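You operate a simulated robot arm through the tools that you are given. There is no shell and no other tool.

You run a simulated two-armed robot. Do the job below in one go: nothing can be reset, and whatever is moved stays where it is left.

## Task
Shut the air point down: valve shut, line vented, bowl drained, plug parked.
Fine: vent before you pull the plug; shut vent and drain again; wind the regulator off.

The check looks at the end state, three seconds after you hand in, the way a careful person would. Anything else that was tipped, shoved, dropped, spilled or broken makes it a failure.

## Robot
Two 7-joint arms with two-finger parallel grippers on one trunk that stands fixed in place. Base frame: the origin is at the foot of the trunk, x ahead of it, y to its left, z up. Units: mm, degrees, N and s.
The left shoulder is at [20, 113, 1472], the right one opposite. With the tool pointing down near the work surface each hand reaches from about 100 to 520 mm from the base axis, measured 20 degrees to its own side. Payload 1.57 kg a hand.
Tool frame (each hand has its own): the origin (TCP) lies between the finger pads and is the grasp point; the fingertips stand 30 mm ahead of it; z points along the fingers, y is the line along which they close. Largest opening 80 mm; finger width 17, thickness 12; the body of the gripper, 40 by 82 mm, starts 80 mm behind the TCP.
Orientation is told as [roll, pitch, yaw] about the base's x, y, z axes, in that order, counted from this pose: with the fingers straight down and closing along the base's y, the tool's x points along the base's -x, its y along +y and its z along -z.

## Interface
- The arms move only by the tool arm_command. It takes "left_commands", "right_commands" or both (then of equal length, played together; a hand with none holds still); each is a list of rows, each an object of numbers (a shift or turn left out is 0, a gripper value left out holds the last): "tx", "ty", "tz": the shift along the base's x, y, z in m; "rx", "ry", "rz": the turn, a rotation vector about the base's x, y, z in degrees. In form: [{"tx": .., "ty": .., "tz": .., "rx": .., "ry": .., "rz": ..}, ...]. A call has 1 to 20 rows; each row shifts and turns the commanded pose from where the row before left it. "left_grip" and "right_grip" are, for a hand that has rows, the gripper command, from -1 (shut) to 1 (fully open), values between in proportion, set as the call begins (left out, the last holds). A row lasts 0.2 s, in which the tool goes at most 50 mm and 8.6 degrees; a call with a longer step from one row to the next is refused whole, and so is a gripper value outside its range. Where a pose cannot be reached the arm comes as near as it can. A force on the tool above 40 N (or 10 N above the force at the start of the call, whichever is more), or a blocked arm, ends the call early, and 0.2 s more pass. The fingers move at their own pace (about 45 mm/s each) and stop on an object; they squeeze with about 28 N. The grip force told is the motor's: it shows also when the fingers shut on nothing. Time passes only in rows, and 0.2 s behind the last, so rows that do not move let the fingers close. The reply holds the time, the measured pose of the TCP, the force on the tool along the base axes, the opening and the grip force, in the units named above and with some noise, with the torque about the TCP (base axes, N m) and any sound that the robot's microphone picked up.
- Cameras (640 x 400 px; columns grow to the right, rows downward): "scene" is now at [94.4, 0.6, 1627.5]; the picture's right is [0.08, -1.00, 0.00], its down [-0.45, -0.04, -0.89] and it looks along [0.89, 0.07, -0.45] (base axes); focal length 223 px, centre (320, 200). "left" rides on the left gripper at [72, 7, -122] in its tool frame; the picture's right is [-0.09, 1.00, 0.00], its down [-0.84, -0.08, -0.54] and it looks along [-0.54, -0.05, 0.84] (tool axes); focal length 238 px, centre (320, 200). "right" rides on the right gripper at [72, -7, -122] in its tool frame; the picture's right is [0.09, 1.00, 0.00], its down [-0.84, 0.08, -0.54] and it looks along [-0.54, 0.05, 0.84] (tool axes); focal length 238 px, centre (320, 200). There is no depth. A picture from a camera that has moved, and an enlarged one, comes with that camera's place and axes in the base frame and with its lens. The place of the scene camera against the robot may be out by one fixed shift of up to 25 mm in any direction.
- camera(camera): a new picture of that camera. The clock stands still meanwhile.
- lift_body(by): moves the trunk up (or, below 0, down) by that many mm; the arms and the scene camera ride with it, the base frame stays. It gives what a move gives, with no picture.
- turn_head(pan, tilt): turns the head with the scene camera to pan (to the left, within 80 degrees either way) and tilt (down, from -29 to 69), counted from straight ahead of the robot. It gives what a move gives.
- zoom(camera, box): a new picture of the part [left, top, right, bottom] of that camera's present view, enlarged. The clock stands still meanwhile.
- hand_in(): hands the job in; it is judged then, once.

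Places have to be worked out from the pictures, the camera data and where the tool is seen. Open the grippers and draw the arms clear of the work before you hand the job in, unless the task says otherwise.

The tools are called as name(argument=value, ...) on one line, values as JSON. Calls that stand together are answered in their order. arm_command: Moves the arms, as the interface text tells. Its arguments: {"type":"object","properties":{"left_commands":{"type":"array","items":{"type":"object","properties":{"tx":{"type":"number"},"ty":{"type":"number"},"tz":{"type":"number"},"rx":{"type":"number"},"ry":{"type":"number"},"rz":{"type":"number"}}}},"left_grip":{"type":"number"},"right_commands":{"type":"array","items":{"type":"object","properties":{"tx":{"type":"number"},"ty":{"type":"number"},"tz":{"type":"number"},"rx":{"type":"number"},"ry":{"type":"number"},"rz":{"type":"number"}}}},"right_grip":{"type":"number"}},"required":[]} The other tools are called the same way: lift_body (by) moves the trunk up or down; turn_head (pan, tilt) turns the head that bears the scene camera; camera (camera) takes a picture; zoom (camera, box) takes an enlarged picture of a part of a camera's view; hand_in () hands the job in.

At the start:

```text
t: 0.0
left_eef_pos: [301.9, 155.6, 1514.4]
left_tool_rot: [0.1, -0.1, 0.0]
left_contact_force: [0.9, -0.5, -0.3]
left_torque: [0.02, 0.02, 0.0]
left_opening: 80.1
left_gripper_force: 0.1
right_eef_pos: [255.7, -106.1, 1489.6]
right_tool_rot: [0.0, 0.0, -0.1]
right_contact_force: [-0.1, 0.9, -0.3]
right_torque: [-0.01, 0.0, -0.03]
right_opening: 79.9
right_gripper_force: 0.1
trunk travel left (down, up): [-525.0, 45.0]
head pan, tilt (commanded): [4.7, 27.1]
```

scene: 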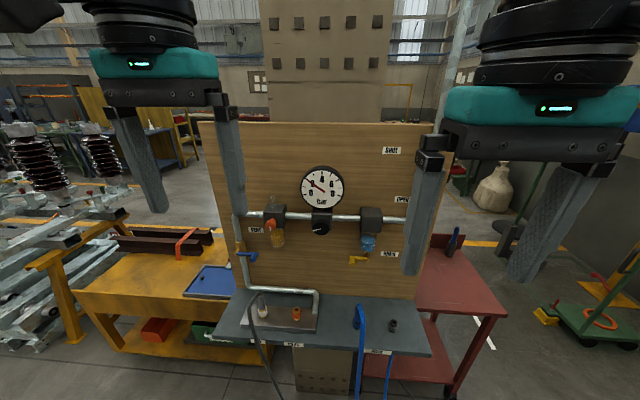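
right: 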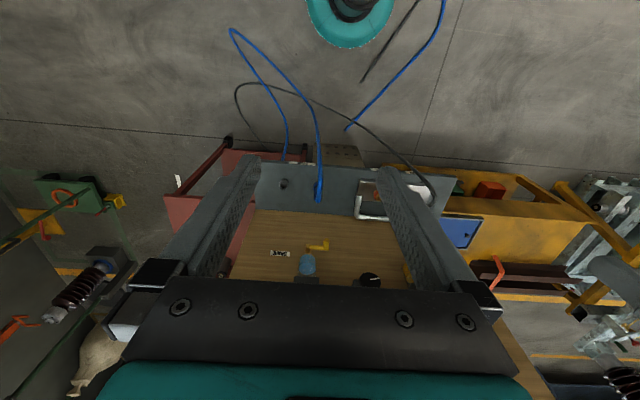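
left: 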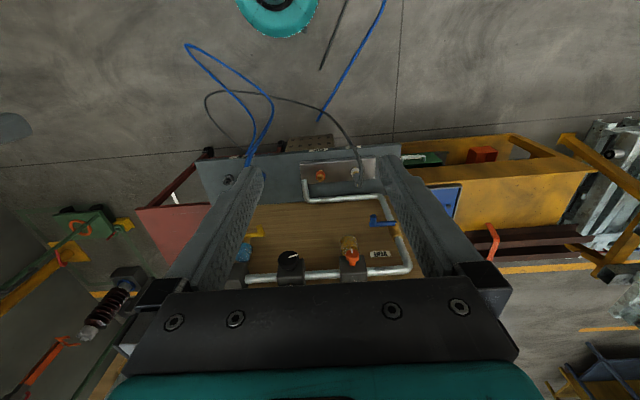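

The panel is ahead of the robot with a gauge, pipes, valves and a shelf below. I'll start with enlarged views of the board to read the labels and parts.

zoom(camera="scene", box=[200, 150, 440, 300])

zoom(camera="scene", box=[210, 270, 450, 400])

zoom(camera="scene", box=[340, 120, 460, 280])

```text
2.67 times, centred on (320, 225) of scene
camera zoom: at [94.4, 0.6, 1627.5], right [0.08, -1.0, 0.0], down [-0.45, -0.04, -0.89], along [0.89, 0.07, -0.45], focal length 595 px, centre (320, 133)
```

zoom: 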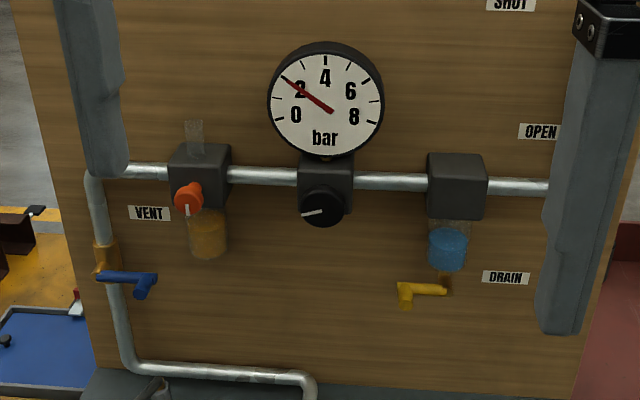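

```text
2.67 times, centred on (330, 335) of scene
camera zoom: at [94.4, 0.6, 1627.5], right [0.08, -1.0, 0.0], down [-0.45, -0.04, -0.89], along [0.89, 0.07, -0.45], focal length 595 px, centre (293, -160)
```

zoom: 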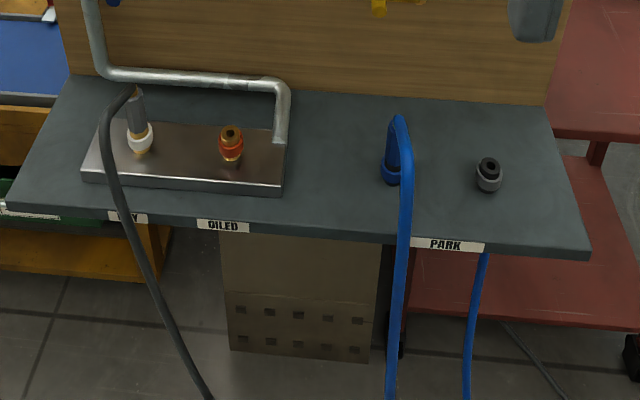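

```text
2.50 times, centred on (400, 200) of scene
camera zoom: at [94.4, 0.6, 1627.5], right [0.08, -1.0, 0.0], down [-0.45, -0.04, -0.89], along [0.89, 0.07, -0.45], focal length 558 px, centre (120, 200)
```

zoom: 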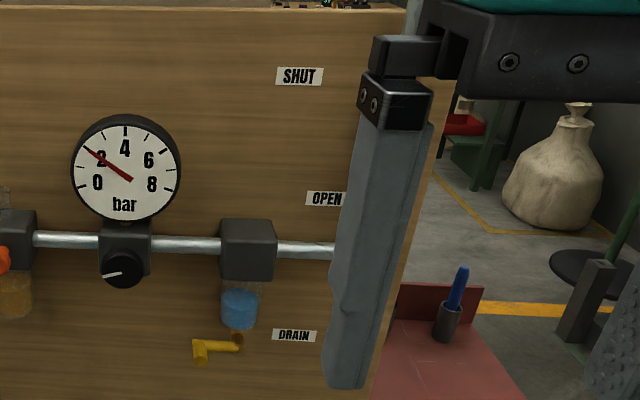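

The right finger hides the valve by the OPEN/SHUT labels. I'll draw both hands outward to uncover the board.

arm_command(right_commands=[{"ty": -0.03}, {"ty": -0.03}, {"ty": -0.03}, {"ty": -0.03}, {"ty": -0.03}, {"ty": -0.03}], left_commands=[{"ty": 0.03}, {"ty": 0.03}, {"ty": 0.03}, {"ty": 0.03}, {"ty": 0.03}, {"ty": 0.0}])

camera(camera="scene")

```text
t: 1.4
left_eef_pos: [300.4, 305.8, 1513.9]
left_tool_rot: [0.0, 0.0, 0.1]
left_contact_force: [-0.5, -0.5, 1.0]
left_torque: [0.01, -0.02, 0.0]
left_opening: 80.0
left_gripper_force: 0.1
right_eef_pos: [257.7, -286.6, 1489.0]
right_tool_rot: [0.2, -0.1, 0.0]
right_contact_force: [-1.2, -1.1, 0.5]
right_torque: [0.03, -0.06, 0.01]
right_opening: 80.1
right_gripper_force: 0.0
trunk travel left (down, up): [-525.0, 45.0]
head pan, tilt (commanded): [4.7, 27.1]
```

```text
taken
camera scene: at [93.7, -0.9, 1627.5], right [0.08, -1.0, 0.0], down [-0.45, -0.04, -0.89], along [0.89, 0.07, -0.45], focal length 223 px, centre (320, 200)
```

scene: 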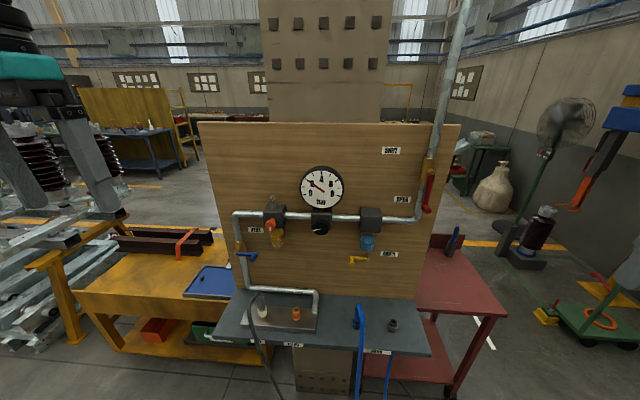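

The board is clear now; a red lever sits on the supply pipe at the right. I'll enlarge the pieces.

zoom(camera="scene", box=[360, 130, 470, 230])

zoom(camera="scene", box=[225, 185, 305, 275])

zoom(camera="scene", box=[335, 200, 415, 275])

zoom(camera="scene", box=[290, 160, 360, 240])

zoom(camera="scene", box=[210, 275, 330, 360])

zoom(camera="scene", box=[320, 285, 440, 365])

```text
4.00 times, centred on (415, 180) of scene
camera zoom: at [93.7, -0.9, 1627.5], right [0.08, -1.0, 0.0], down [-0.45, -0.04, -0.89], along [0.89, 0.07, -0.45], focal length 892 px, centre (-60, 280)
```

zoom: 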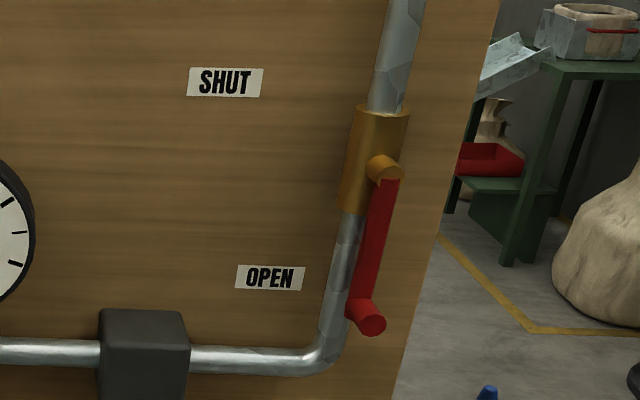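

```text
4.44 times, centred on (265, 230) of scene
camera zoom: at [93.7, -0.9, 1627.5], right [0.08, -1.0, 0.0], down [-0.45, -0.04, -0.89], along [0.89, 0.07, -0.45], focal length 992 px, centre (564, 67)
```

zoom: 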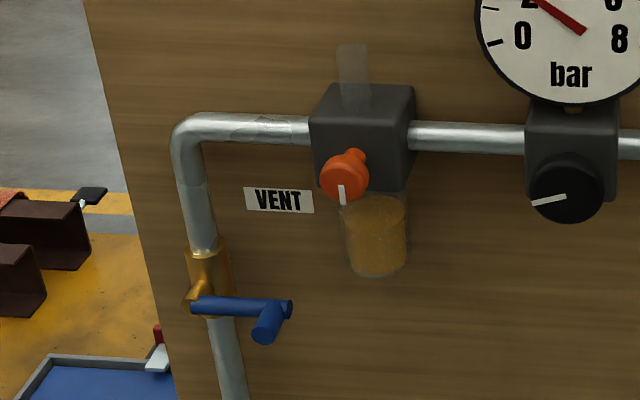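

```text
5.33 times, centred on (375, 238) of scene
camera zoom: at [93.7, -0.9, 1627.5], right [0.08, -1.0, 0.0], down [-0.45, -0.04, -0.89], along [0.89, 0.07, -0.45], focal length 1190 px, centre (27, 0)
```

zoom: 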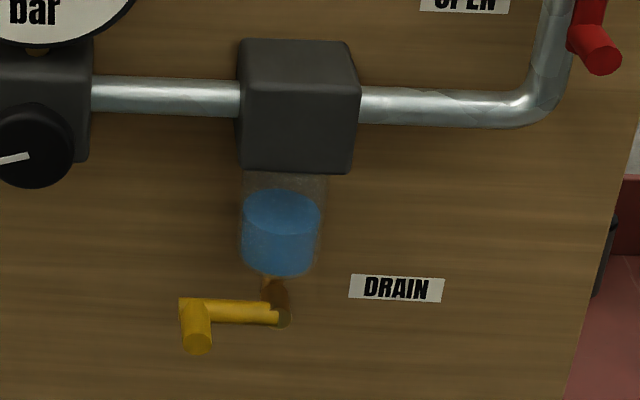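

```text
5.00 times, centred on (325, 200) of scene
camera zoom: at [93.7, -0.9, 1627.5], right [0.08, -1.0, 0.0], down [-0.45, -0.04, -0.89], along [0.89, 0.07, -0.45], focal length 1116 px, centre (295, 200)
```

zoom: 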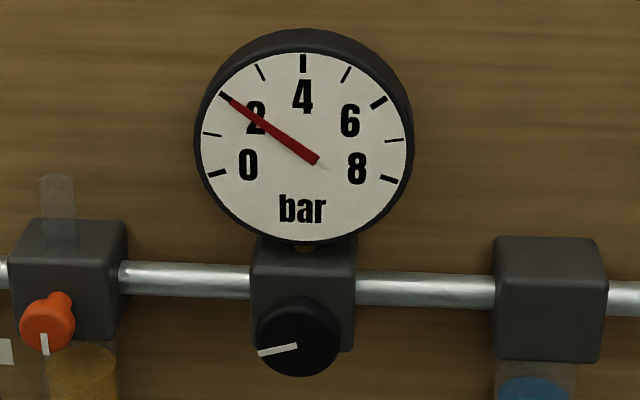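

```text
4.71 times, centred on (270, 318) of scene
camera zoom: at [93.7, -0.9, 1627.5], right [0.08, -1.0, 0.0], down [-0.45, -0.04, -0.89], along [0.89, 0.07, -0.45], focal length 1050 px, centre (555, -353)
```

zoom: 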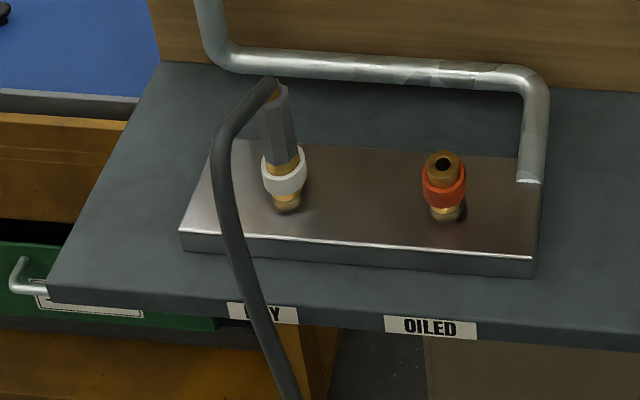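

```text
5.00 times, centred on (380, 325) of scene
camera zoom: at [93.7, -0.9, 1627.5], right [0.08, -1.0, 0.0], down [-0.45, -0.04, -0.89], along [0.89, 0.07, -0.45], focal length 1116 px, centre (20, -425)
```

zoom: 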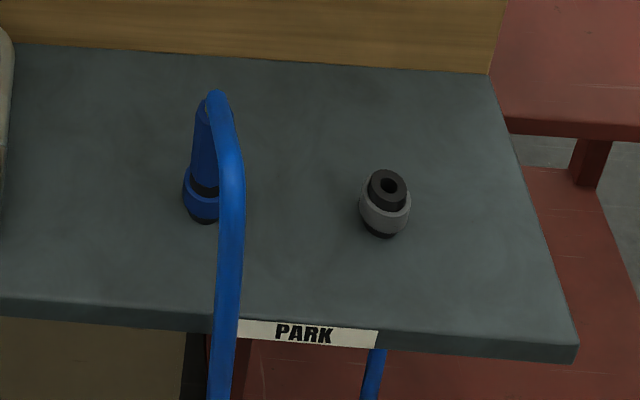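

Layout read: red lever on the supply pipe lies along the pipe (open), blue and yellow levers lie crosswise (shut), regulator at about 2 bar, grey plug sits in DRY, empty grey park socket at right. To get depth I'll lower the trunk 150 mm and compare the pictures; both arms hang well in front of the board.

lift_body(by=-150)

camera(camera="scene")

camera(camera="right")

camera(camera="left")

```text
t: 3.1
left_eef_pos: [300.1, 305.7, 1363.6]
left_tool_rot: [0.1, -0.1, 0.2]
left_contact_force: [-0.4, -0.3, 0.5]
left_torque: [-0.01, 0.0, 0.01]
left_opening: 80.0
left_gripper_force: 0.1
right_eef_pos: [257.8, -284.8, 1338.6]
right_tool_rot: [0.0, -0.1, -0.2]
right_contact_force: [-0.6, -0.6, -0.6]
right_torque: [0.01, 0.03, 0.0]
right_opening: 80.0
right_gripper_force: 0.0
trunk travel left (down, up): [-375.0, 195.0]
head pan, tilt (commanded): [4.7, 27.1]
```

```text
taken
camera scene: at [94.3, 0.6, 1477.5], right [0.08, -1.0, 0.0], down [-0.45, -0.04, -0.89], along [0.89, 0.07, -0.45], focal length 223 px, centre (320, 200)
```

scene: 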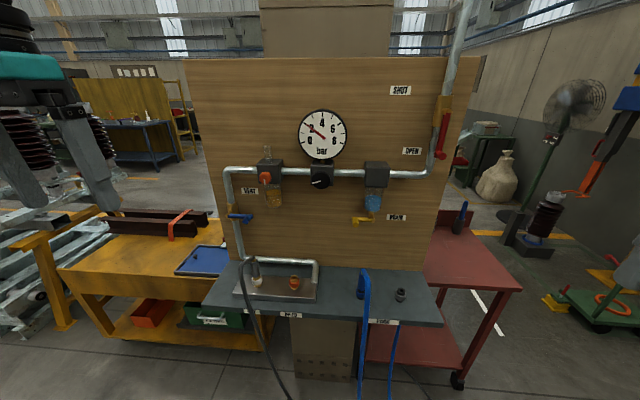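

```text
taken
camera right: at [185.5, -292.2, 1461.2], right [-0.09, 1.0, 0.0], down [0.84, 0.08, 0.54], along [0.54, 0.05, -0.84], focal length 238 px, centre (320, 200)
```

right: 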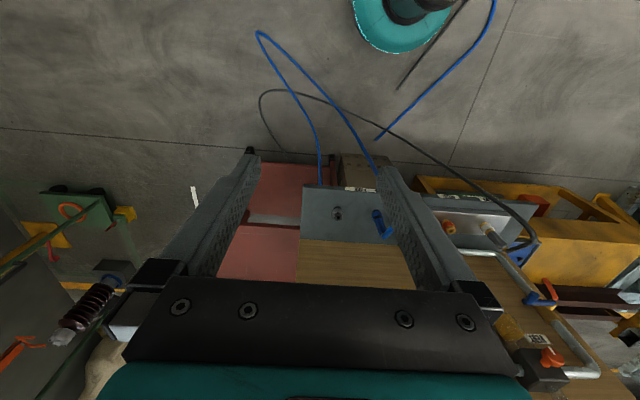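

```text
taken
camera left: at [229.0, 313.4, 1485.5], right [0.09, 1.0, 0.0], down [0.84, -0.07, 0.54], along [0.54, -0.05, -0.84], focal length 238 px, centre (320, 200)
```

left: 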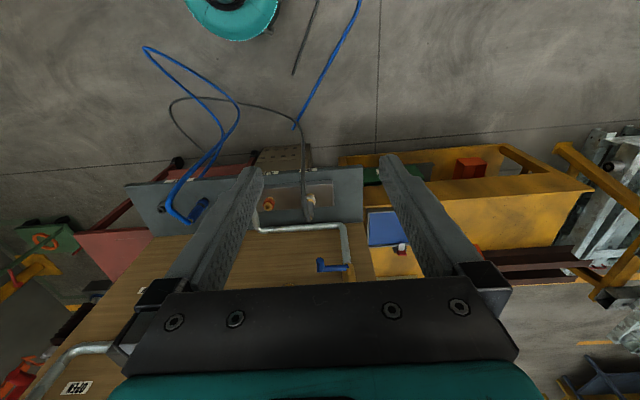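

I'll enlarge the same features from this lower camera position to triangulate.

zoom(camera="scene", box=[220, 100, 380, 200])

zoom(camera="scene", box=[340, 70, 500, 170])

zoom(camera="scene", box=[200, 170, 360, 270])

zoom(camera="scene", box=[300, 150, 460, 250])

zoom(camera="scene", box=[200, 240, 360, 340])

zoom(camera="scene", box=[310, 240, 470, 340])

```text
4.00 times, centred on (300, 150) of scene
camera zoom: at [94.3, 0.6, 1477.5], right [0.08, -1.0, 0.0], down [-0.45, -0.04, -0.89], along [0.89, 0.07, -0.45], focal length 892 px, centre (400, 400)
```

zoom: 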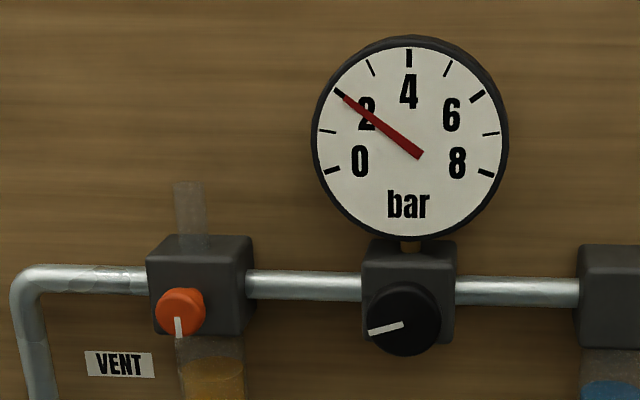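

```text
4.00 times, centred on (420, 120) of scene
camera zoom: at [94.3, 0.6, 1477.5], right [0.08, -1.0, 0.0], down [-0.45, -0.04, -0.89], along [0.89, 0.07, -0.45], focal length 892 px, centre (-80, 520)
```

zoom: 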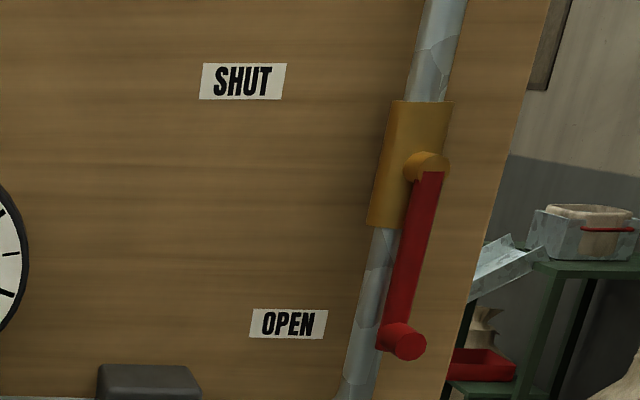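

```text
4.00 times, centred on (280, 220) of scene
camera zoom: at [94.3, 0.6, 1477.5], right [0.08, -1.0, 0.0], down [-0.45, -0.04, -0.89], along [0.89, 0.07, -0.45], focal length 892 px, centre (480, 120)
```

zoom: 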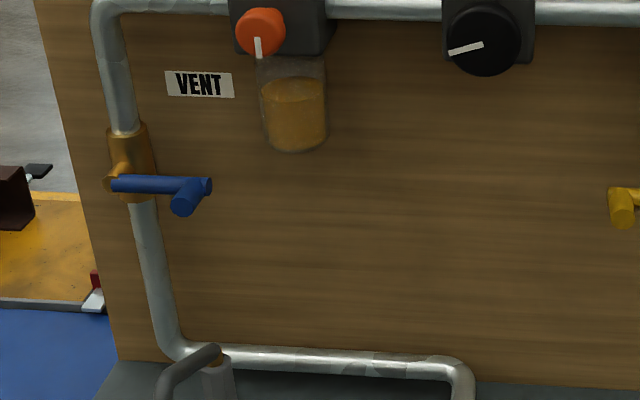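

```text
4.00 times, centred on (380, 200) of scene
camera zoom: at [94.3, 0.6, 1477.5], right [0.08, -1.0, 0.0], down [-0.45, -0.04, -0.89], along [0.89, 0.07, -0.45], focal length 892 px, centre (80, 200)
```

zoom: 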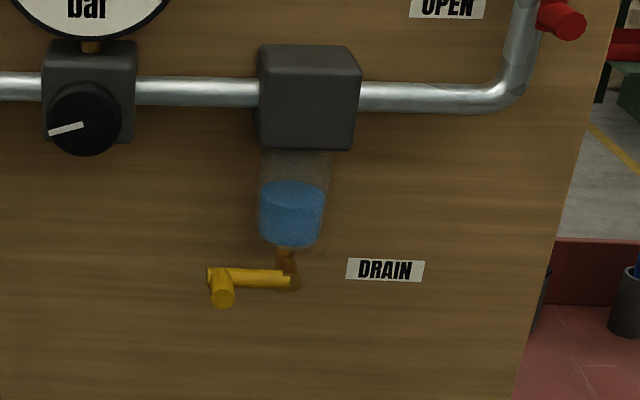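

```text
4.00 times, centred on (280, 290) of scene
camera zoom: at [94.3, 0.6, 1477.5], right [0.08, -1.0, 0.0], down [-0.45, -0.04, -0.89], along [0.89, 0.07, -0.45], focal length 892 px, centre (480, -160)
```

zoom: 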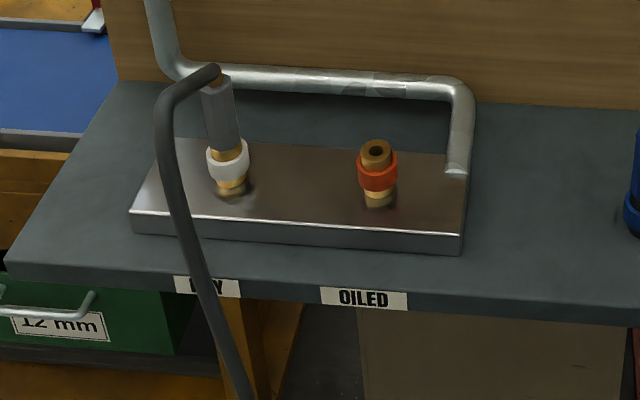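

```text
4.00 times, centred on (390, 290) of scene
camera zoom: at [94.3, 0.6, 1477.5], right [0.08, -1.0, 0.0], down [-0.45, -0.04, -0.89], along [0.89, 0.07, -0.45], focal length 892 px, centre (40, -160)
```

zoom: 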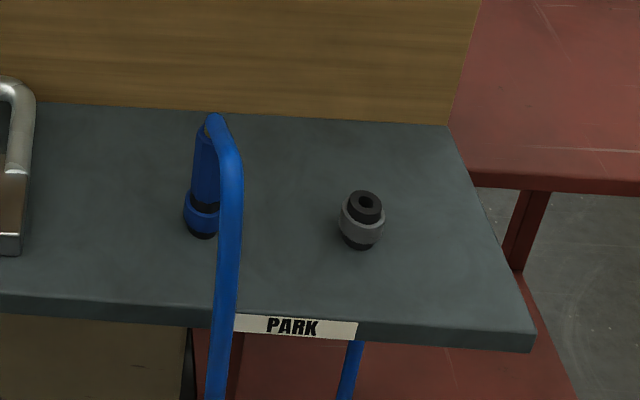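

Triangulating: board face is near x≈720, gauge at (669, 42, 1366), regulator knob (641, 43, 1256), red lever pivot (674, -249, 1424) with its peg at (645, -250, 1327), blue lever peg (643, 270, 1117), yellow peg (634, -57, 1126). The plug stands near (598, 245) with z 925–1003. I'll swing the right tool to point forward while moving it ahead toward the red peg, stopping well short.

arm_command(right_commands=[{"tx": 0.016, "ty": 0.003, "tz": -0.001, "ry": -8.2}, {"tx": 0.016, "ty": 0.003, "tz": -0.001, "ry": -8.2}, {"tx": 0.016, "ty": 0.003, "tz": -0.001, "ry": -8.2}, {"tx": 0.016, "ty": 0.003, "tz": -0.001, "ry": -8.2}, {"tx": 0.016, "ty": 0.003, "tz": -0.001, "ry": -8.2}, {"tx": 0.016, "ty": 0.003, "tz": -0.001, "ry": -8.2}, {"tx": 0.016, "ty": 0.003, "tz": -0.001, "ry": -8.2}, {"tx": 0.016, "ty": 0.003, "tz": -0.001, "ry": -8.2}, {"tx": 0.016, "ty": 0.003, "tz": -0.001, "ry": -8.2}, {"tx": 0.016, "ty": 0.003, "tz": -0.001, "ry": -8.2}, {"tx": 0.016, "ty": 0.003, "tz": -0.001, "ry": -8.0}])

camera(camera="scene")

camera(camera="right")

```text
t: 5.5
left_eef_pos: [302.9, 306.4, 1363.4]
left_tool_rot: [-0.1, 0.0, 0.1]
left_contact_force: [-1.0, -0.4, -0.3]
left_torque: [0.03, 0.02, 0.0]
left_opening: 80.1
left_gripper_force: 0.0
right_eef_pos: [452.5, -240.7, 1342.5]
right_tool_rot: [-42.9, -88.7, 45.7]
right_contact_force: [0.1, -0.7, 0.8]
right_torque: [0.01, 0.04, 0.05]
right_opening: 80.1
right_gripper_force: 0.0
right hand out of reach, approached as far as the arm can: row 8, 9, 11
trunk travel left (down, up): [-375.0, 195.0]
head pan, tilt (commanded): [4.7, 27.1]
```

```text
taken
camera scene: at [96.4, 0.7, 1477.1], right [0.08, -1.0, 0.0], down [-0.45, -0.04, -0.89], along [0.89, 0.07, -0.46], focal length 223 px, centre (320, 200)
```

scene: 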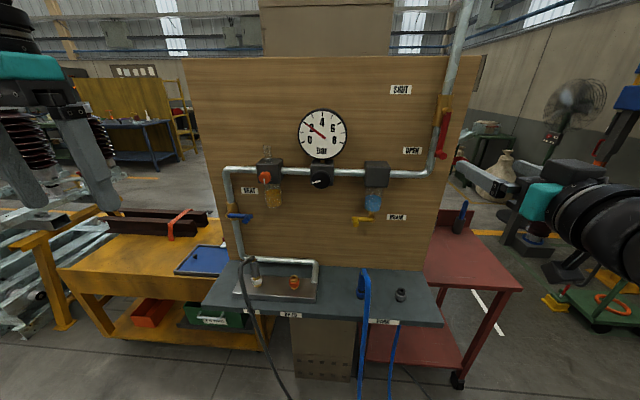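

```text
taken
camera right: at [329.6, -254.9, 1273.4], right [-0.05, 0.99, -0.11], down [-0.53, 0.06, 0.84], along [0.85, 0.1, 0.53], focal length 238 px, centre (320, 200)
```

right: 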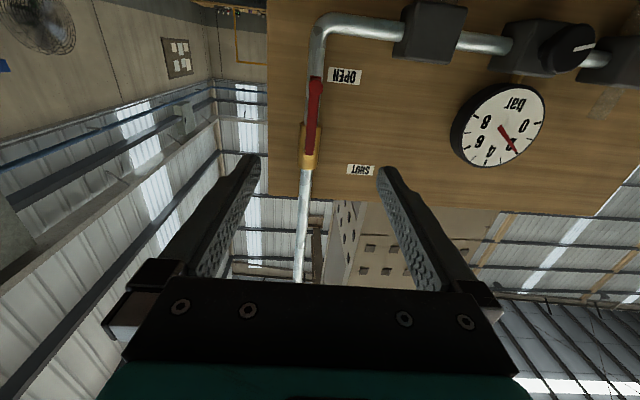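

The tool now points forward. I'll zoom the right camera on the red lever (picture is upside down) to compare its position with the scene estimate.

zoom(camera="right", box=[260, 50, 420, 200])

```text
2.67 times, centred on (340, 125) of right
camera zoom: at [329.6, -254.9, 1273.4], right [-0.05, 0.99, -0.11], down [-0.53, 0.06, 0.84], along [0.85, 0.1, 0.53], focal length 636 px, centre (267, 400)
```

zoom: 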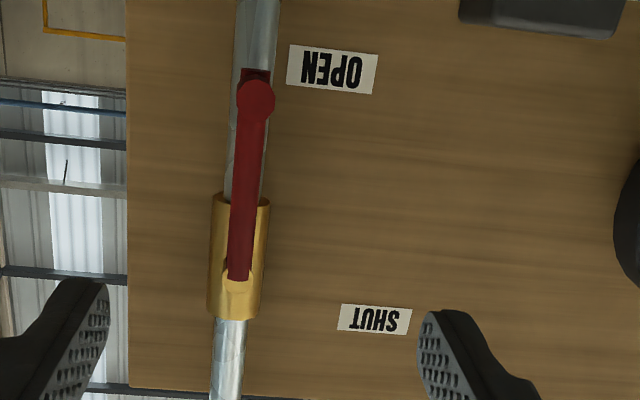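

From the hand camera the peg lies near y≈-239, z≈1312 (if x≈645), so the scene camera is off by roughly (?, -11, +15). I'll move the hand forward 80 mm and see how the pose responds, then take a second sight for depth.

arm_command(right_commands=[{"tx": 0.027}, {"tx": 0.027}, {"tx": 0.027}, {}])

camera(camera="right")

```text
t: 6.5
left_eef_pos: [300.6, 305.3, 1364.4]
left_tool_rot: [0.0, -0.1, 0.1]
left_contact_force: [-0.5, -0.2, -0.8]
left_torque: [-0.03, 0.01, -0.01]
left_opening: 80.0
left_gripper_force: 0.0
right_eef_pos: [531.2, -259.8, 1337.3]
right_tool_rot: [134.6, -89.9, -134.4]
right_contact_force: [0.2, -0.9, -0.7]
right_torque: [0.0, -0.01, 0.03]
right_opening: 79.9
right_gripper_force: 0.2
trunk travel left (down, up): [-375.0, 195.0]
head pan, tilt (commanded): [4.7, 27.1]
```

```text
taken
camera right: at [409.8, -267.5, 1264.5], right [0.0, 1.0, -0.09], down [-0.54, 0.08, 0.84], along [0.84, 0.05, 0.54], focal length 238 px, centre (320, 200)
```

right: 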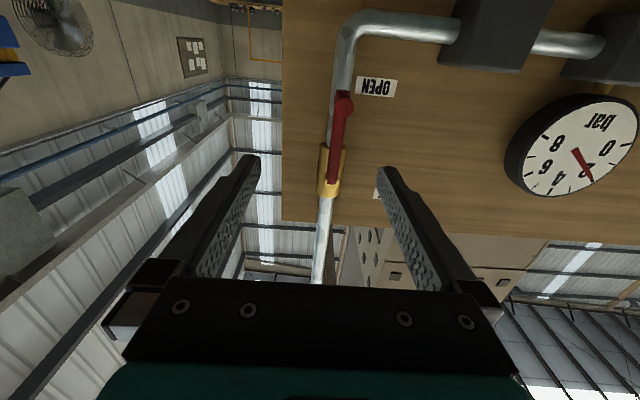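

The pose is now clean (tool exactly forward). I'll zoom in on the lever again for the second sight line.

zoom(camera="right", box=[260, 50, 420, 150])

zoom(camera="right", box=[260, 120, 420, 220])

```text
4.00 times, centred on (340, 100) of right
camera zoom: at [409.8, -267.5, 1264.5], right [0.0, 1.0, -0.09], down [-0.54, 0.08, 0.84], along [0.84, 0.05, 0.54], focal length 953 px, centre (240, 600)
```

zoom: 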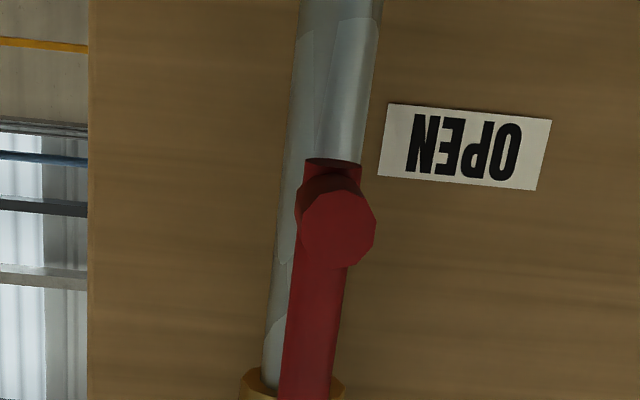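

```text
4.00 times, centred on (340, 170) of right
camera zoom: at [409.8, -267.5, 1264.5], right [0.0, 1.0, -0.09], down [-0.54, 0.08, 0.84], along [0.84, 0.05, 0.54], focal length 953 px, centre (240, 320)
```

zoom: 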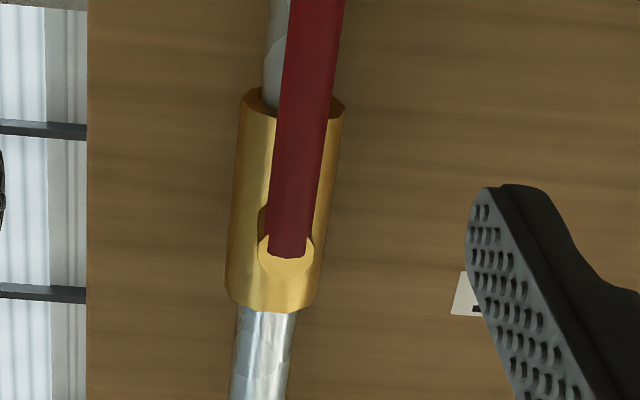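

Second sight gives the peg tip at about (663, -238, 1314), so the scene camera seems off by about (-18, -11, +14). I'll line up with the peg and advance to leave the fingertips ~60 mm short, then check again.

arm_command(right_commands=[{"tx": 0.02, "ty": 0.011, "tz": -0.0115}, {"tx": 0.02, "ty": 0.011, "tz": -0.0115}, {}])

camera(camera="right")

zoom(camera="right", box=[240, 40, 400, 140])

zoom(camera="scene", box=[400, 80, 560, 180])

```text
t: 7.3
left_eef_pos: [301.0, 306.5, 1364.4]
left_tool_rot: [0.0, -0.1, 0.0]
left_contact_force: [-0.1, 0.0, -0.4]
left_torque: [0.03, -0.02, 0.0]
left_opening: 80.0
left_gripper_force: 0.0
right_eef_pos: [538.7, -256.4, 1332.3]
right_tool_rot: [89.6, -89.9, -89.3]
right_contact_force: [0.2, 0.7, 0.2]
right_torque: [-0.01, -0.01, -0.02]
right_opening: 80.0
right_gripper_force: 0.0
right hand out of reach, approached as far as the arm can: row 1, 2
trunk travel left (down, up): [-375.0, 195.0]
head pan, tilt (commanded): [4.7, 27.1]
```

```text
taken
camera right: at [416.9, -264.3, 1260.5], right [0.0, 1.0, -0.09], down [-0.54, 0.07, 0.84], along [0.84, 0.05, 0.54], focal length 238 px, centre (320, 200)
```

right: 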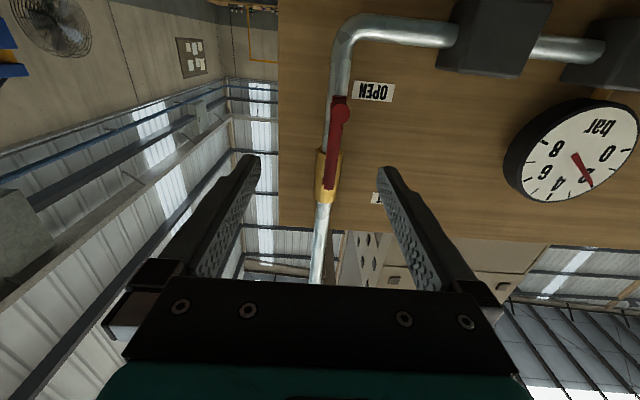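

```text
4.00 times, centred on (320, 90) of right
camera zoom: at [416.9, -264.3, 1260.5], right [0.0, 1.0, -0.09], down [-0.54, 0.07, 0.84], along [0.84, 0.05, 0.54], focal length 953 px, centre (320, 640)
```

zoom: 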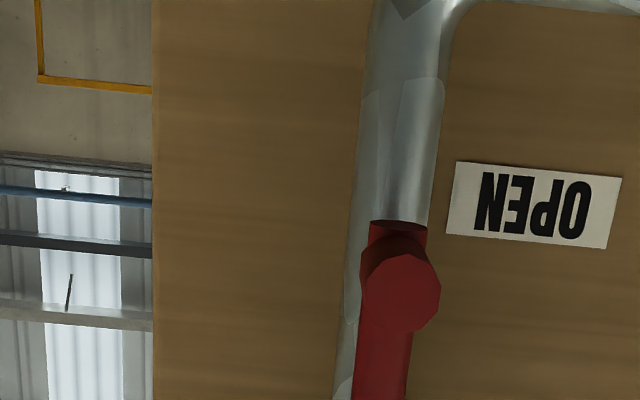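

```text
4.00 times, centred on (480, 130) of scene
camera zoom: at [94.4, 0.5, 1477.5], right [0.08, -1.0, 0.0], down [-0.45, -0.04, -0.89], along [0.89, 0.07, -0.45], focal length 892 px, centre (-320, 480)
```

zoom: 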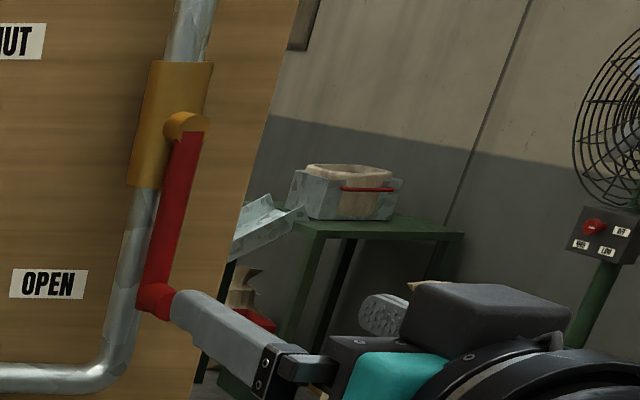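

The arm stalled at x≈539 while commanded sideways as well. I'll test which directions are free by stepping in +x only.

arm_command(right_commands=[{"tx": 0.015}, {"tx": 0.015}, {}])

```text
t: 8.2
left_eef_pos: [300.9, 306.7, 1364.4]
left_tool_rot: [0.0, -0.1, 0.1]
left_contact_force: [-1.1, 0.2, 0.3]
left_torque: [0.04, 0.0, 0.02]
left_opening: 80.2
left_gripper_force: 0.1
right_eef_pos: [567.5, -259.3, 1332.4]
right_tool_rot: [89.7, -89.3, -89.2]
right_contact_force: [0.4, -0.3, -0.1]
right_torque: [0.01, 0.02, 0.0]
right_opening: 79.8
right_gripper_force: 0.1
trunk travel left (down, up): [-375.0, 195.0]
head pan, tilt (commanded): [4.7, 27.1]
```

Forward works. Now I test the sideways and downward steps separately.

arm_command(right_commands=[{"ty": 0.01}, {}])

arm_command(right_commands=[{"tz": -0.01}, {}])

```text
t: 8.8
left_eef_pos: [301.5, 305.6, 1364.6]
left_tool_rot: [-0.1, -0.1, 0.1]
left_contact_force: [0.0, 0.5, -0.4]
left_torque: [0.03, 0.0, -0.01]
left_opening: 80.1
left_gripper_force: 0.1
right_eef_pos: [567.2, -258.3, 1331.7]
right_tool_rot: [90.4, -89.2, -90.1]
right_contact_force: [0.8, 0.0, -1.0]
right_torque: [0.01, -0.01, -0.02]
right_opening: 80.0
right_gripper_force: 0.1
right hand out of reach, approached as far as the arm can: row 1
trunk travel left (down, up): [-375.0, 195.0]
head pan, tilt (commanded): [4.7, 27.1]
```

```text
t: 9.3
left_eef_pos: [300.7, 305.8, 1364.6]
left_tool_rot: [0.0, 0.0, 0.1]
left_contact_force: [0.0, -0.1, -0.1]
left_torque: [-0.05, 0.0, 0.04]
left_opening: 79.6
left_gripper_force: 0.2
right_eef_pos: [568.2, -258.1, 1332.2]
right_tool_rot: [90.1, -89.4, -89.5]
right_contact_force: [0.4, 0.0, 0.1]
right_torque: [-0.02, 0.01, 0.01]
right_opening: 80.0
right_gripper_force: 0.1
right hand out of reach, approached as far as the arm can: row 1
trunk travel left (down, up): [-375.0, 195.0]
head pan, tilt (commanded): [4.7, 27.1]
```

Both are blocked by a joint limit at this posture. I'll turn the head to look at how the right arm is folded.

turn_head(pan=-45, tilt=25)

camera(camera="scene")

```text
t: 10.5
left_eef_pos: [300.9, 305.0, 1364.3]
left_tool_rot: [0.0, -0.1, 0.1]
left_contact_force: [-0.2, 0.2, 1.6]
left_torque: [-0.05, -0.02, -0.01]
left_opening: 80.0
left_gripper_force: 0.1
right_eef_pos: [569.2, -258.6, 1332.5]
right_tool_rot: [90.1, -89.4, -89.7]
right_contact_force: [-0.5, 0.0, -0.1]
right_torque: [-0.01, -0.01, 0.0]
right_opening: 79.9
right_gripper_force: 0.1
trunk travel left (down, up): [-375.0, 195.0]
head pan, tilt (commanded): [-45.0, 25.0]
```

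```text
taken
camera scene: at [68.4, -72.1, 1480.7], right [-0.71, -0.71, 0.0], down [-0.3, 0.3, -0.91], along [0.64, -0.64, -0.42], focal length 223 px, centre (320, 200)
```

scene: 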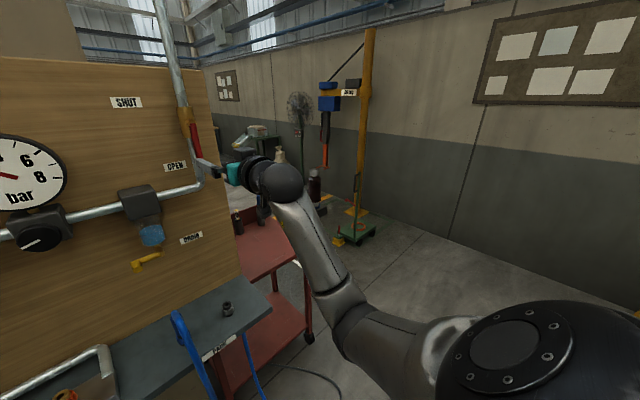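

The arm is elbow-down with the forearm rising to the wrist. I'll probe small turns to see which joint direction is limited.

arm_command(right_commands=[{"rx": 5}, {}])

arm_command(right_commands=[{"rz": 5}, {}])

arm_command(right_commands=[{"ty": 0.01}, {}])

```text
t: 11.1
left_eef_pos: [301.9, 305.4, 1363.0]
left_tool_rot: [0.0, 0.0, 0.2]
left_contact_force: [1.1, 0.2, 0.1]
left_torque: [0.05, 0.0, -0.01]
left_opening: 80.1
left_gripper_force: 0.1
right_eef_pos: [566.9, -261.0, 1330.3]
right_tool_rot: [90.8, -84.9, -90.4]
right_contact_force: [-0.7, 0.0, 0.0]
right_torque: [0.02, 0.0, 0.0]
right_opening: 80.1
right_gripper_force: 0.1
right hand out of reach, approached as far as the arm can: row 1
trunk travel left (down, up): [-375.0, 195.0]
head pan, tilt (commanded): [-45.0, 25.0]
```

```text
t: 11.7
left_eef_pos: [301.5, 308.4, 1364.0]
left_tool_rot: [-0.1, -0.1, 0.1]
left_contact_force: [-0.1, 0.0, -0.1]
left_torque: [-0.02, 0.01, 0.01]
left_opening: 80.1
left_gripper_force: 0.1
right_eef_pos: [567.0, -259.1, 1329.0]
right_tool_rot: [89.9, -84.9, -84.7]
right_contact_force: [-0.3, -0.1, 0.2]
right_torque: [-0.02, 0.03, -0.02]
right_opening: 79.9
right_gripper_force: 0.1
trunk travel left (down, up): [-375.0, 195.0]
head pan, tilt (commanded): [-45.0, 25.0]
```

```text
t: 12.3
left_eef_pos: [301.3, 305.7, 1364.0]
left_tool_rot: [0.0, 0.0, 0.2]
left_contact_force: [-0.2, 1.0, -0.7]
left_torque: [0.0, 0.05, -0.01]
left_opening: 80.2
left_gripper_force: 0.1
right_eef_pos: [569.4, -249.9, 1328.2]
right_tool_rot: [91.1, -84.9, -86.0]
right_contact_force: [0.8, 0.4, -0.4]
right_torque: [-0.04, 0.01, 0.02]
right_opening: 79.8
right_gripper_force: 0.1
trunk travel left (down, up): [-375.0, 195.0]
head pan, tilt (commanded): [-45.0, 25.0]
```

Yawing the tool a few degrees inward frees it. I'll add 8° more yaw and line up on the peg's y and z.

arm_command(right_commands=[{"rz": 4, "ty": 0.006, "tz": -0.007}, {"rz": 4, "ty": 0.006, "tz": -0.007}, {}])

camera(camera="right")

turn_head(pan=-20, tilt=20)

camera(camera="scene")

```text
t: 13.1
left_eef_pos: [300.2, 306.3, 1365.2]
left_tool_rot: [0.1, -0.1, 0.1]
left_contact_force: [0.2, 0.3, 0.1]
left_torque: [0.02, -0.03, 0.0]
left_opening: 80.1
left_gripper_force: 0.0
right_eef_pos: [568.5, -237.8, 1312.9]
right_tool_rot: [90.3, -84.9, -77.4]
right_contact_force: [-0.2, 0.0, -0.3]
right_torque: [0.03, -0.01, 0.01]
right_opening: 80.3
right_gripper_force: 0.0
trunk travel left (down, up): [-375.0, 195.0]
head pan, tilt (commanded): [-45.0, 25.0]
```

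```text
taken
camera right: at [449.6, -265.7, 1241.6], right [-0.23, 0.97, 0.0], down [-0.53, -0.12, 0.84], along [0.82, 0.19, 0.54], focal length 238 px, centre (320, 200)
```

right: 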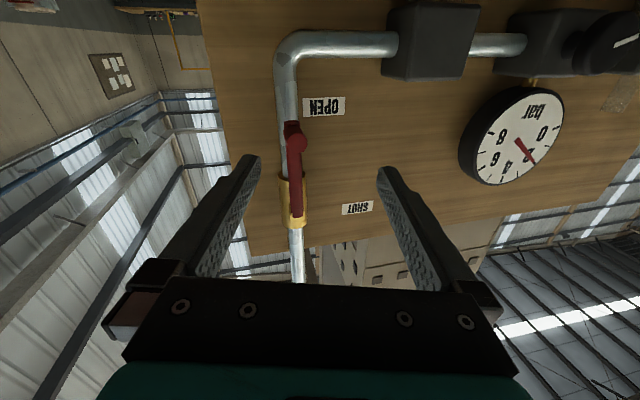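

```text
t: 14.0
left_eef_pos: [301.3, 306.5, 1363.3]
left_tool_rot: [0.0, -0.1, 0.1]
left_contact_force: [0.0, 0.5, -0.4]
left_torque: [0.05, 0.03, -0.01]
left_opening: 80.1
left_gripper_force: 0.0
right_eef_pos: [568.9, -237.1, 1313.5]
right_tool_rot: [90.6, -84.8, -77.6]
right_contact_force: [-0.1, 0.6, 0.9]
right_torque: [0.03, -0.02, -0.01]
right_opening: 79.9
right_gripper_force: 0.1
trunk travel left (down, up): [-375.0, 195.0]
head pan, tilt (commanded): [-20.0, 20.0]
```

```text
taken
camera scene: at [90.7, -38.9, 1488.8], right [-0.34, -0.94, 0.0], down [-0.32, 0.12, -0.94], along [0.88, -0.32, -0.34], focal length 223 px, centre (320, 200)
```

scene: 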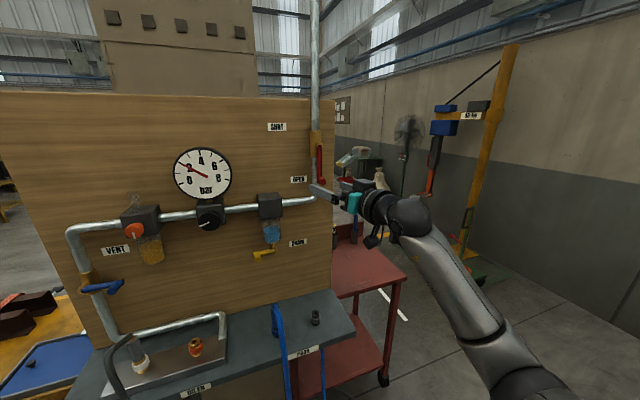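

Three hand-camera sights agree on the peg tip at (648, -240, 1311), so true ≈ scene estimate + (3, 10.5, -15.7). I'll advance with open fingers straddling the peg to TCP x≈652.

arm_command(right_commands=[{"tx": 0.021, "ty": -0.001, "tz": -0.0005}, {"tx": 0.021, "ty": -0.001, "tz": -0.0005}, {"tx": 0.021, "ty": -0.001, "tz": -0.0005}, {"tx": 0.02, "ty": 0, "tz": -0.0005}, {}], right_grip=1)

camera(camera="right")

zoom(camera="scene", box=[240, 110, 400, 210])

```text
t: 15.2
left_eef_pos: [300.9, 306.4, 1362.9]
left_tool_rot: [0.0, -0.1, 0.1]
left_contact_force: [-0.7, 0.4, -0.2]
left_torque: [0.01, -0.02, -0.02]
left_opening: 79.8
left_gripper_force: 0.0
right_eef_pos: [652.4, -242.0, 1311.2]
right_tool_rot: [90.8, -84.8, -77.7]
right_contact_force: [0.0, 0.3, -0.3]
right_torque: [0.05, 0.01, -0.04]
right_opening: 80.2
right_gripper_force: 0.0
trunk travel left (down, up): [-375.0, 195.0]
head pan, tilt (commanded): [-20.0, 20.0]
```

```text
taken
camera right: at [533.1, -270.4, 1239.2], right [-0.23, 0.97, 0.0], down [-0.53, -0.12, 0.84], along [0.82, 0.19, 0.54], focal length 238 px, centre (320, 200)
```

right: 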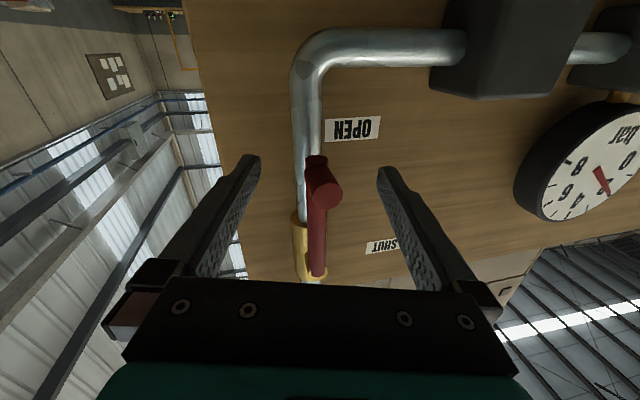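

```text
4.00 times, centred on (320, 160) of scene
camera zoom: at [90.6, -38.9, 1488.8], right [-0.34, -0.94, 0.0], down [-0.32, 0.12, -0.94], along [0.88, -0.32, -0.34], focal length 892 px, centre (320, 360)
```

zoom: 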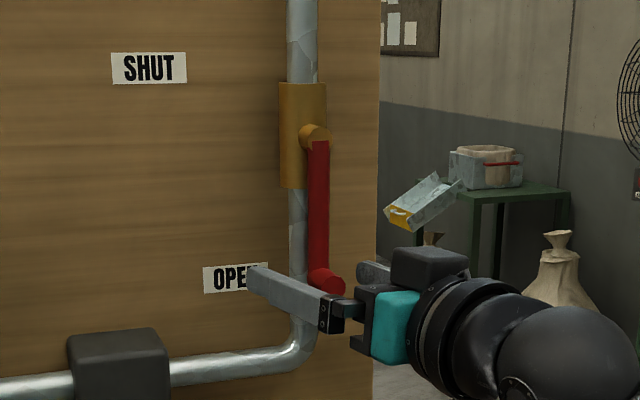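

The peg sits between the jaws at the TCP. Closing the grip on it.

arm_command(right_commands=[{}, {}, {}, {}, {}], right_grip=-1)

camera(camera="right")

```text
t: 16.4
left_eef_pos: [301.7, 307.2, 1363.7]
left_tool_rot: [-0.1, -0.2, 0.1]
left_contact_force: [0.7, 0.2, -0.1]
left_torque: [0.01, 0.02, 0.01]
left_opening: 80.0
left_gripper_force: 0.0
right_eef_pos: [650.2, -241.5, 1311.0]
right_tool_rot: [90.6, -84.9, -77.4]
right_contact_force: [-1.3, 2.9, -0.2]
right_torque: [0.03, -0.02, -0.81]
right_opening: 24.0
right_gripper_force: 29.8
trunk travel left (down, up): [-375.0, 195.0]
head pan, tilt (commanded): [-20.0, 20.0]
```

```text
taken
camera right: at [532.8, -269.6, 1239.3], right [-0.23, 0.97, 0.0], down [-0.53, -0.12, 0.84], along [0.82, 0.19, 0.54], focal length 238 px, centre (320, 200)
```

right: 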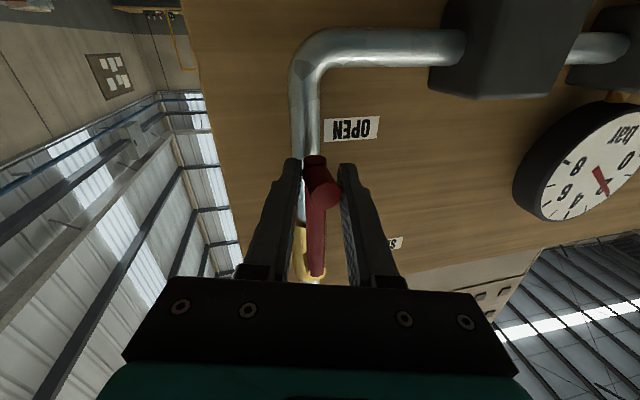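

Grip holds the peg (24 mm, slightly skewed by the yaw). Now I swing it along the arc about (y -240, z 1408), first 30°.

arm_command(right_commands=[{"ty": 0.0127, "tz": 0.0008}, {"ty": 0.0124, "tz": 0.0025}, {"ty": 0.012, "tz": 0.0041}, {"ty": 0.0114, "tz": 0.0056}])

camera(camera="right")

zoom(camera="scene", box=[240, 110, 400, 210])

```text
t: 17.4
left_eef_pos: [299.9, 305.8, 1363.3]
left_tool_rot: [-0.1, 0.0, 0.1]
left_contact_force: [0.2, 0.2, 0.3]
left_torque: [-0.02, 0.0, 0.0]
left_opening: 80.0
left_gripper_force: 0.1
right_eef_pos: [653.1, -192.7, 1323.0]
right_tool_rot: [86.6, -84.7, -73.4]
right_contact_force: [-5.8, -3.5, -10.2]
right_torque: [0.67, 0.38, -1.54]
right_opening: 26.3
right_gripper_force: 37.2
trunk travel left (down, up): [-375.0, 195.0]
head pan, tilt (commanded): [-20.0, 20.0]
```

```text
taken
camera right: at [532.9, -221.6, 1251.8], right [-0.23, 0.97, 0.0], down [-0.52, -0.12, 0.84], along [0.82, 0.19, 0.54], focal length 238 px, centre (320, 200)
```

right: 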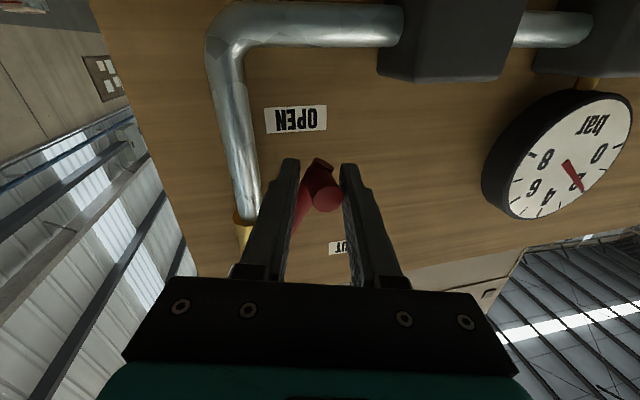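

```text
4.00 times, centred on (320, 160) of scene
camera zoom: at [91.0, -40.0, 1488.7], right [-0.34, -0.94, 0.0], down [-0.32, 0.12, -0.94], along [0.88, -0.32, -0.34], focal length 892 px, centre (320, 360)
```

zoom: 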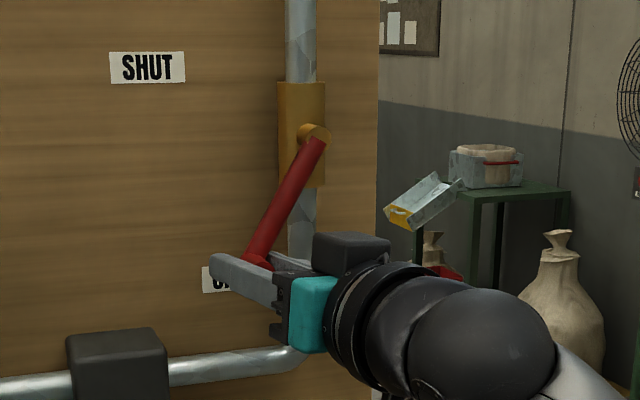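

The lever follows (≈30°), but the jaws need to roll with it. I'll continue with roll about x added and watch for reach warnings.

arm_command(right_commands=[{"rx": 8}, {"rx": 8}, {"ty": 0.0106, "tz": 0.0071, "rx": 8}, {"ty": 0.0096, "tz": 0.0083, "rx": 8}])

zoom(camera="scene", box=[240, 110, 400, 210])

```text
t: 18.4
left_eef_pos: [300.9, 308.7, 1364.0]
left_tool_rot: [-0.2, 0.0, 0.2]
left_contact_force: [-0.8, -0.2, -0.8]
left_torque: [-0.02, 0.02, -0.04]
left_opening: 79.9
left_gripper_force: 0.2
right_eef_pos: [651.5, -169.0, 1340.2]
right_tool_rot: [101.2, -53.0, -87.6]
right_contact_force: [-4.2, 8.6, -10.7]
right_torque: [0.14, 1.24, -0.44]
right_opening: 24.1
right_gripper_force: 35.9
trunk travel left (down, up): [-375.0, 195.0]
head pan, tilt (commanded): [-20.0, 20.0]
```

```text
4.00 times, centred on (320, 160) of scene
camera zoom: at [91.2, -37.4, 1488.8], right [-0.34, -0.94, 0.0], down [-0.32, 0.12, -0.94], along [0.88, -0.32, -0.34], focal length 892 px, centre (320, 360)
```

zoom: 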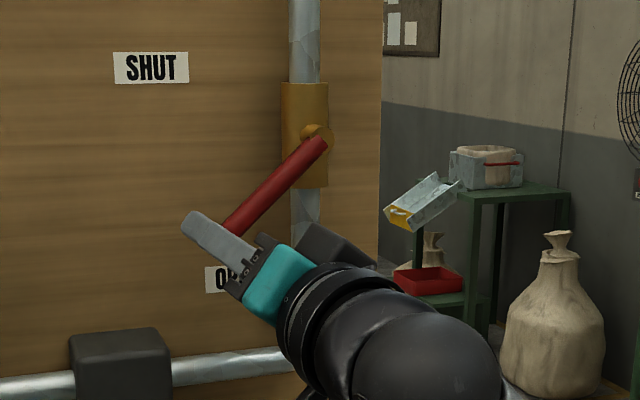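

Rolling works and the lever is at about 46°. Continuing the arc toward horizontal.

arm_command(right_commands=[{"ty": 0.0084, "tz": 0.0095, "rx": 8.2}, {"ty": 0.007, "tz": 0.0106, "rx": 8.2}, {"ty": 0.0056, "tz": 0.0114, "rx": 8.2}, {"ty": 0.0041, "tz": 0.012, "rx": 8.2}])

zoom(camera="scene", box=[240, 110, 400, 210])

```text
t: 19.4
left_eef_pos: [297.2, 309.7, 1363.4]
left_tool_rot: [-0.2, -0.2, 0.0]
left_contact_force: [0.0, 0.4, 0.2]
left_torque: [-0.03, 0.03, 0.0]
left_opening: 80.1
left_gripper_force: 0.2
right_eef_pos: [652.1, -148.0, 1379.3]
right_tool_rot: [103.2, -20.4, -88.0]
right_contact_force: [-19.3, 19.1, -3.4]
right_torque: [-0.2, 1.1, 0.04]
right_opening: 24.3
right_gripper_force: 36.5
right hand out of reach, approached as far as the arm can: row 4
trunk travel left (down, up): [-375.0, 195.0]
head pan, tilt (commanded): [-20.0, 20.0]
```

```text
4.00 times, centred on (320, 160) of scene
camera zoom: at [87.1, -34.6, 1489.2], right [-0.34, -0.94, 0.0], down [-0.32, 0.11, -0.94], along [0.88, -0.32, -0.34], focal length 892 px, centre (320, 360)
```

zoom: 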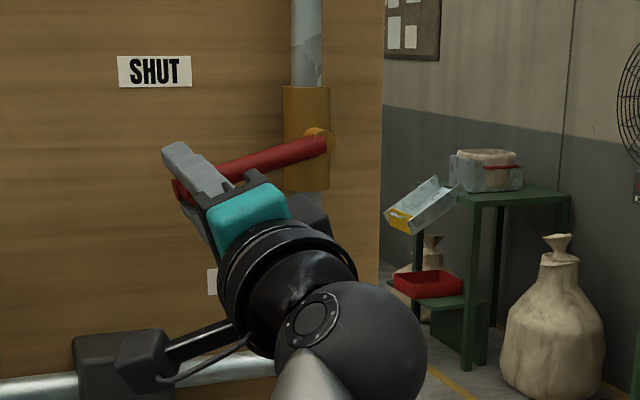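

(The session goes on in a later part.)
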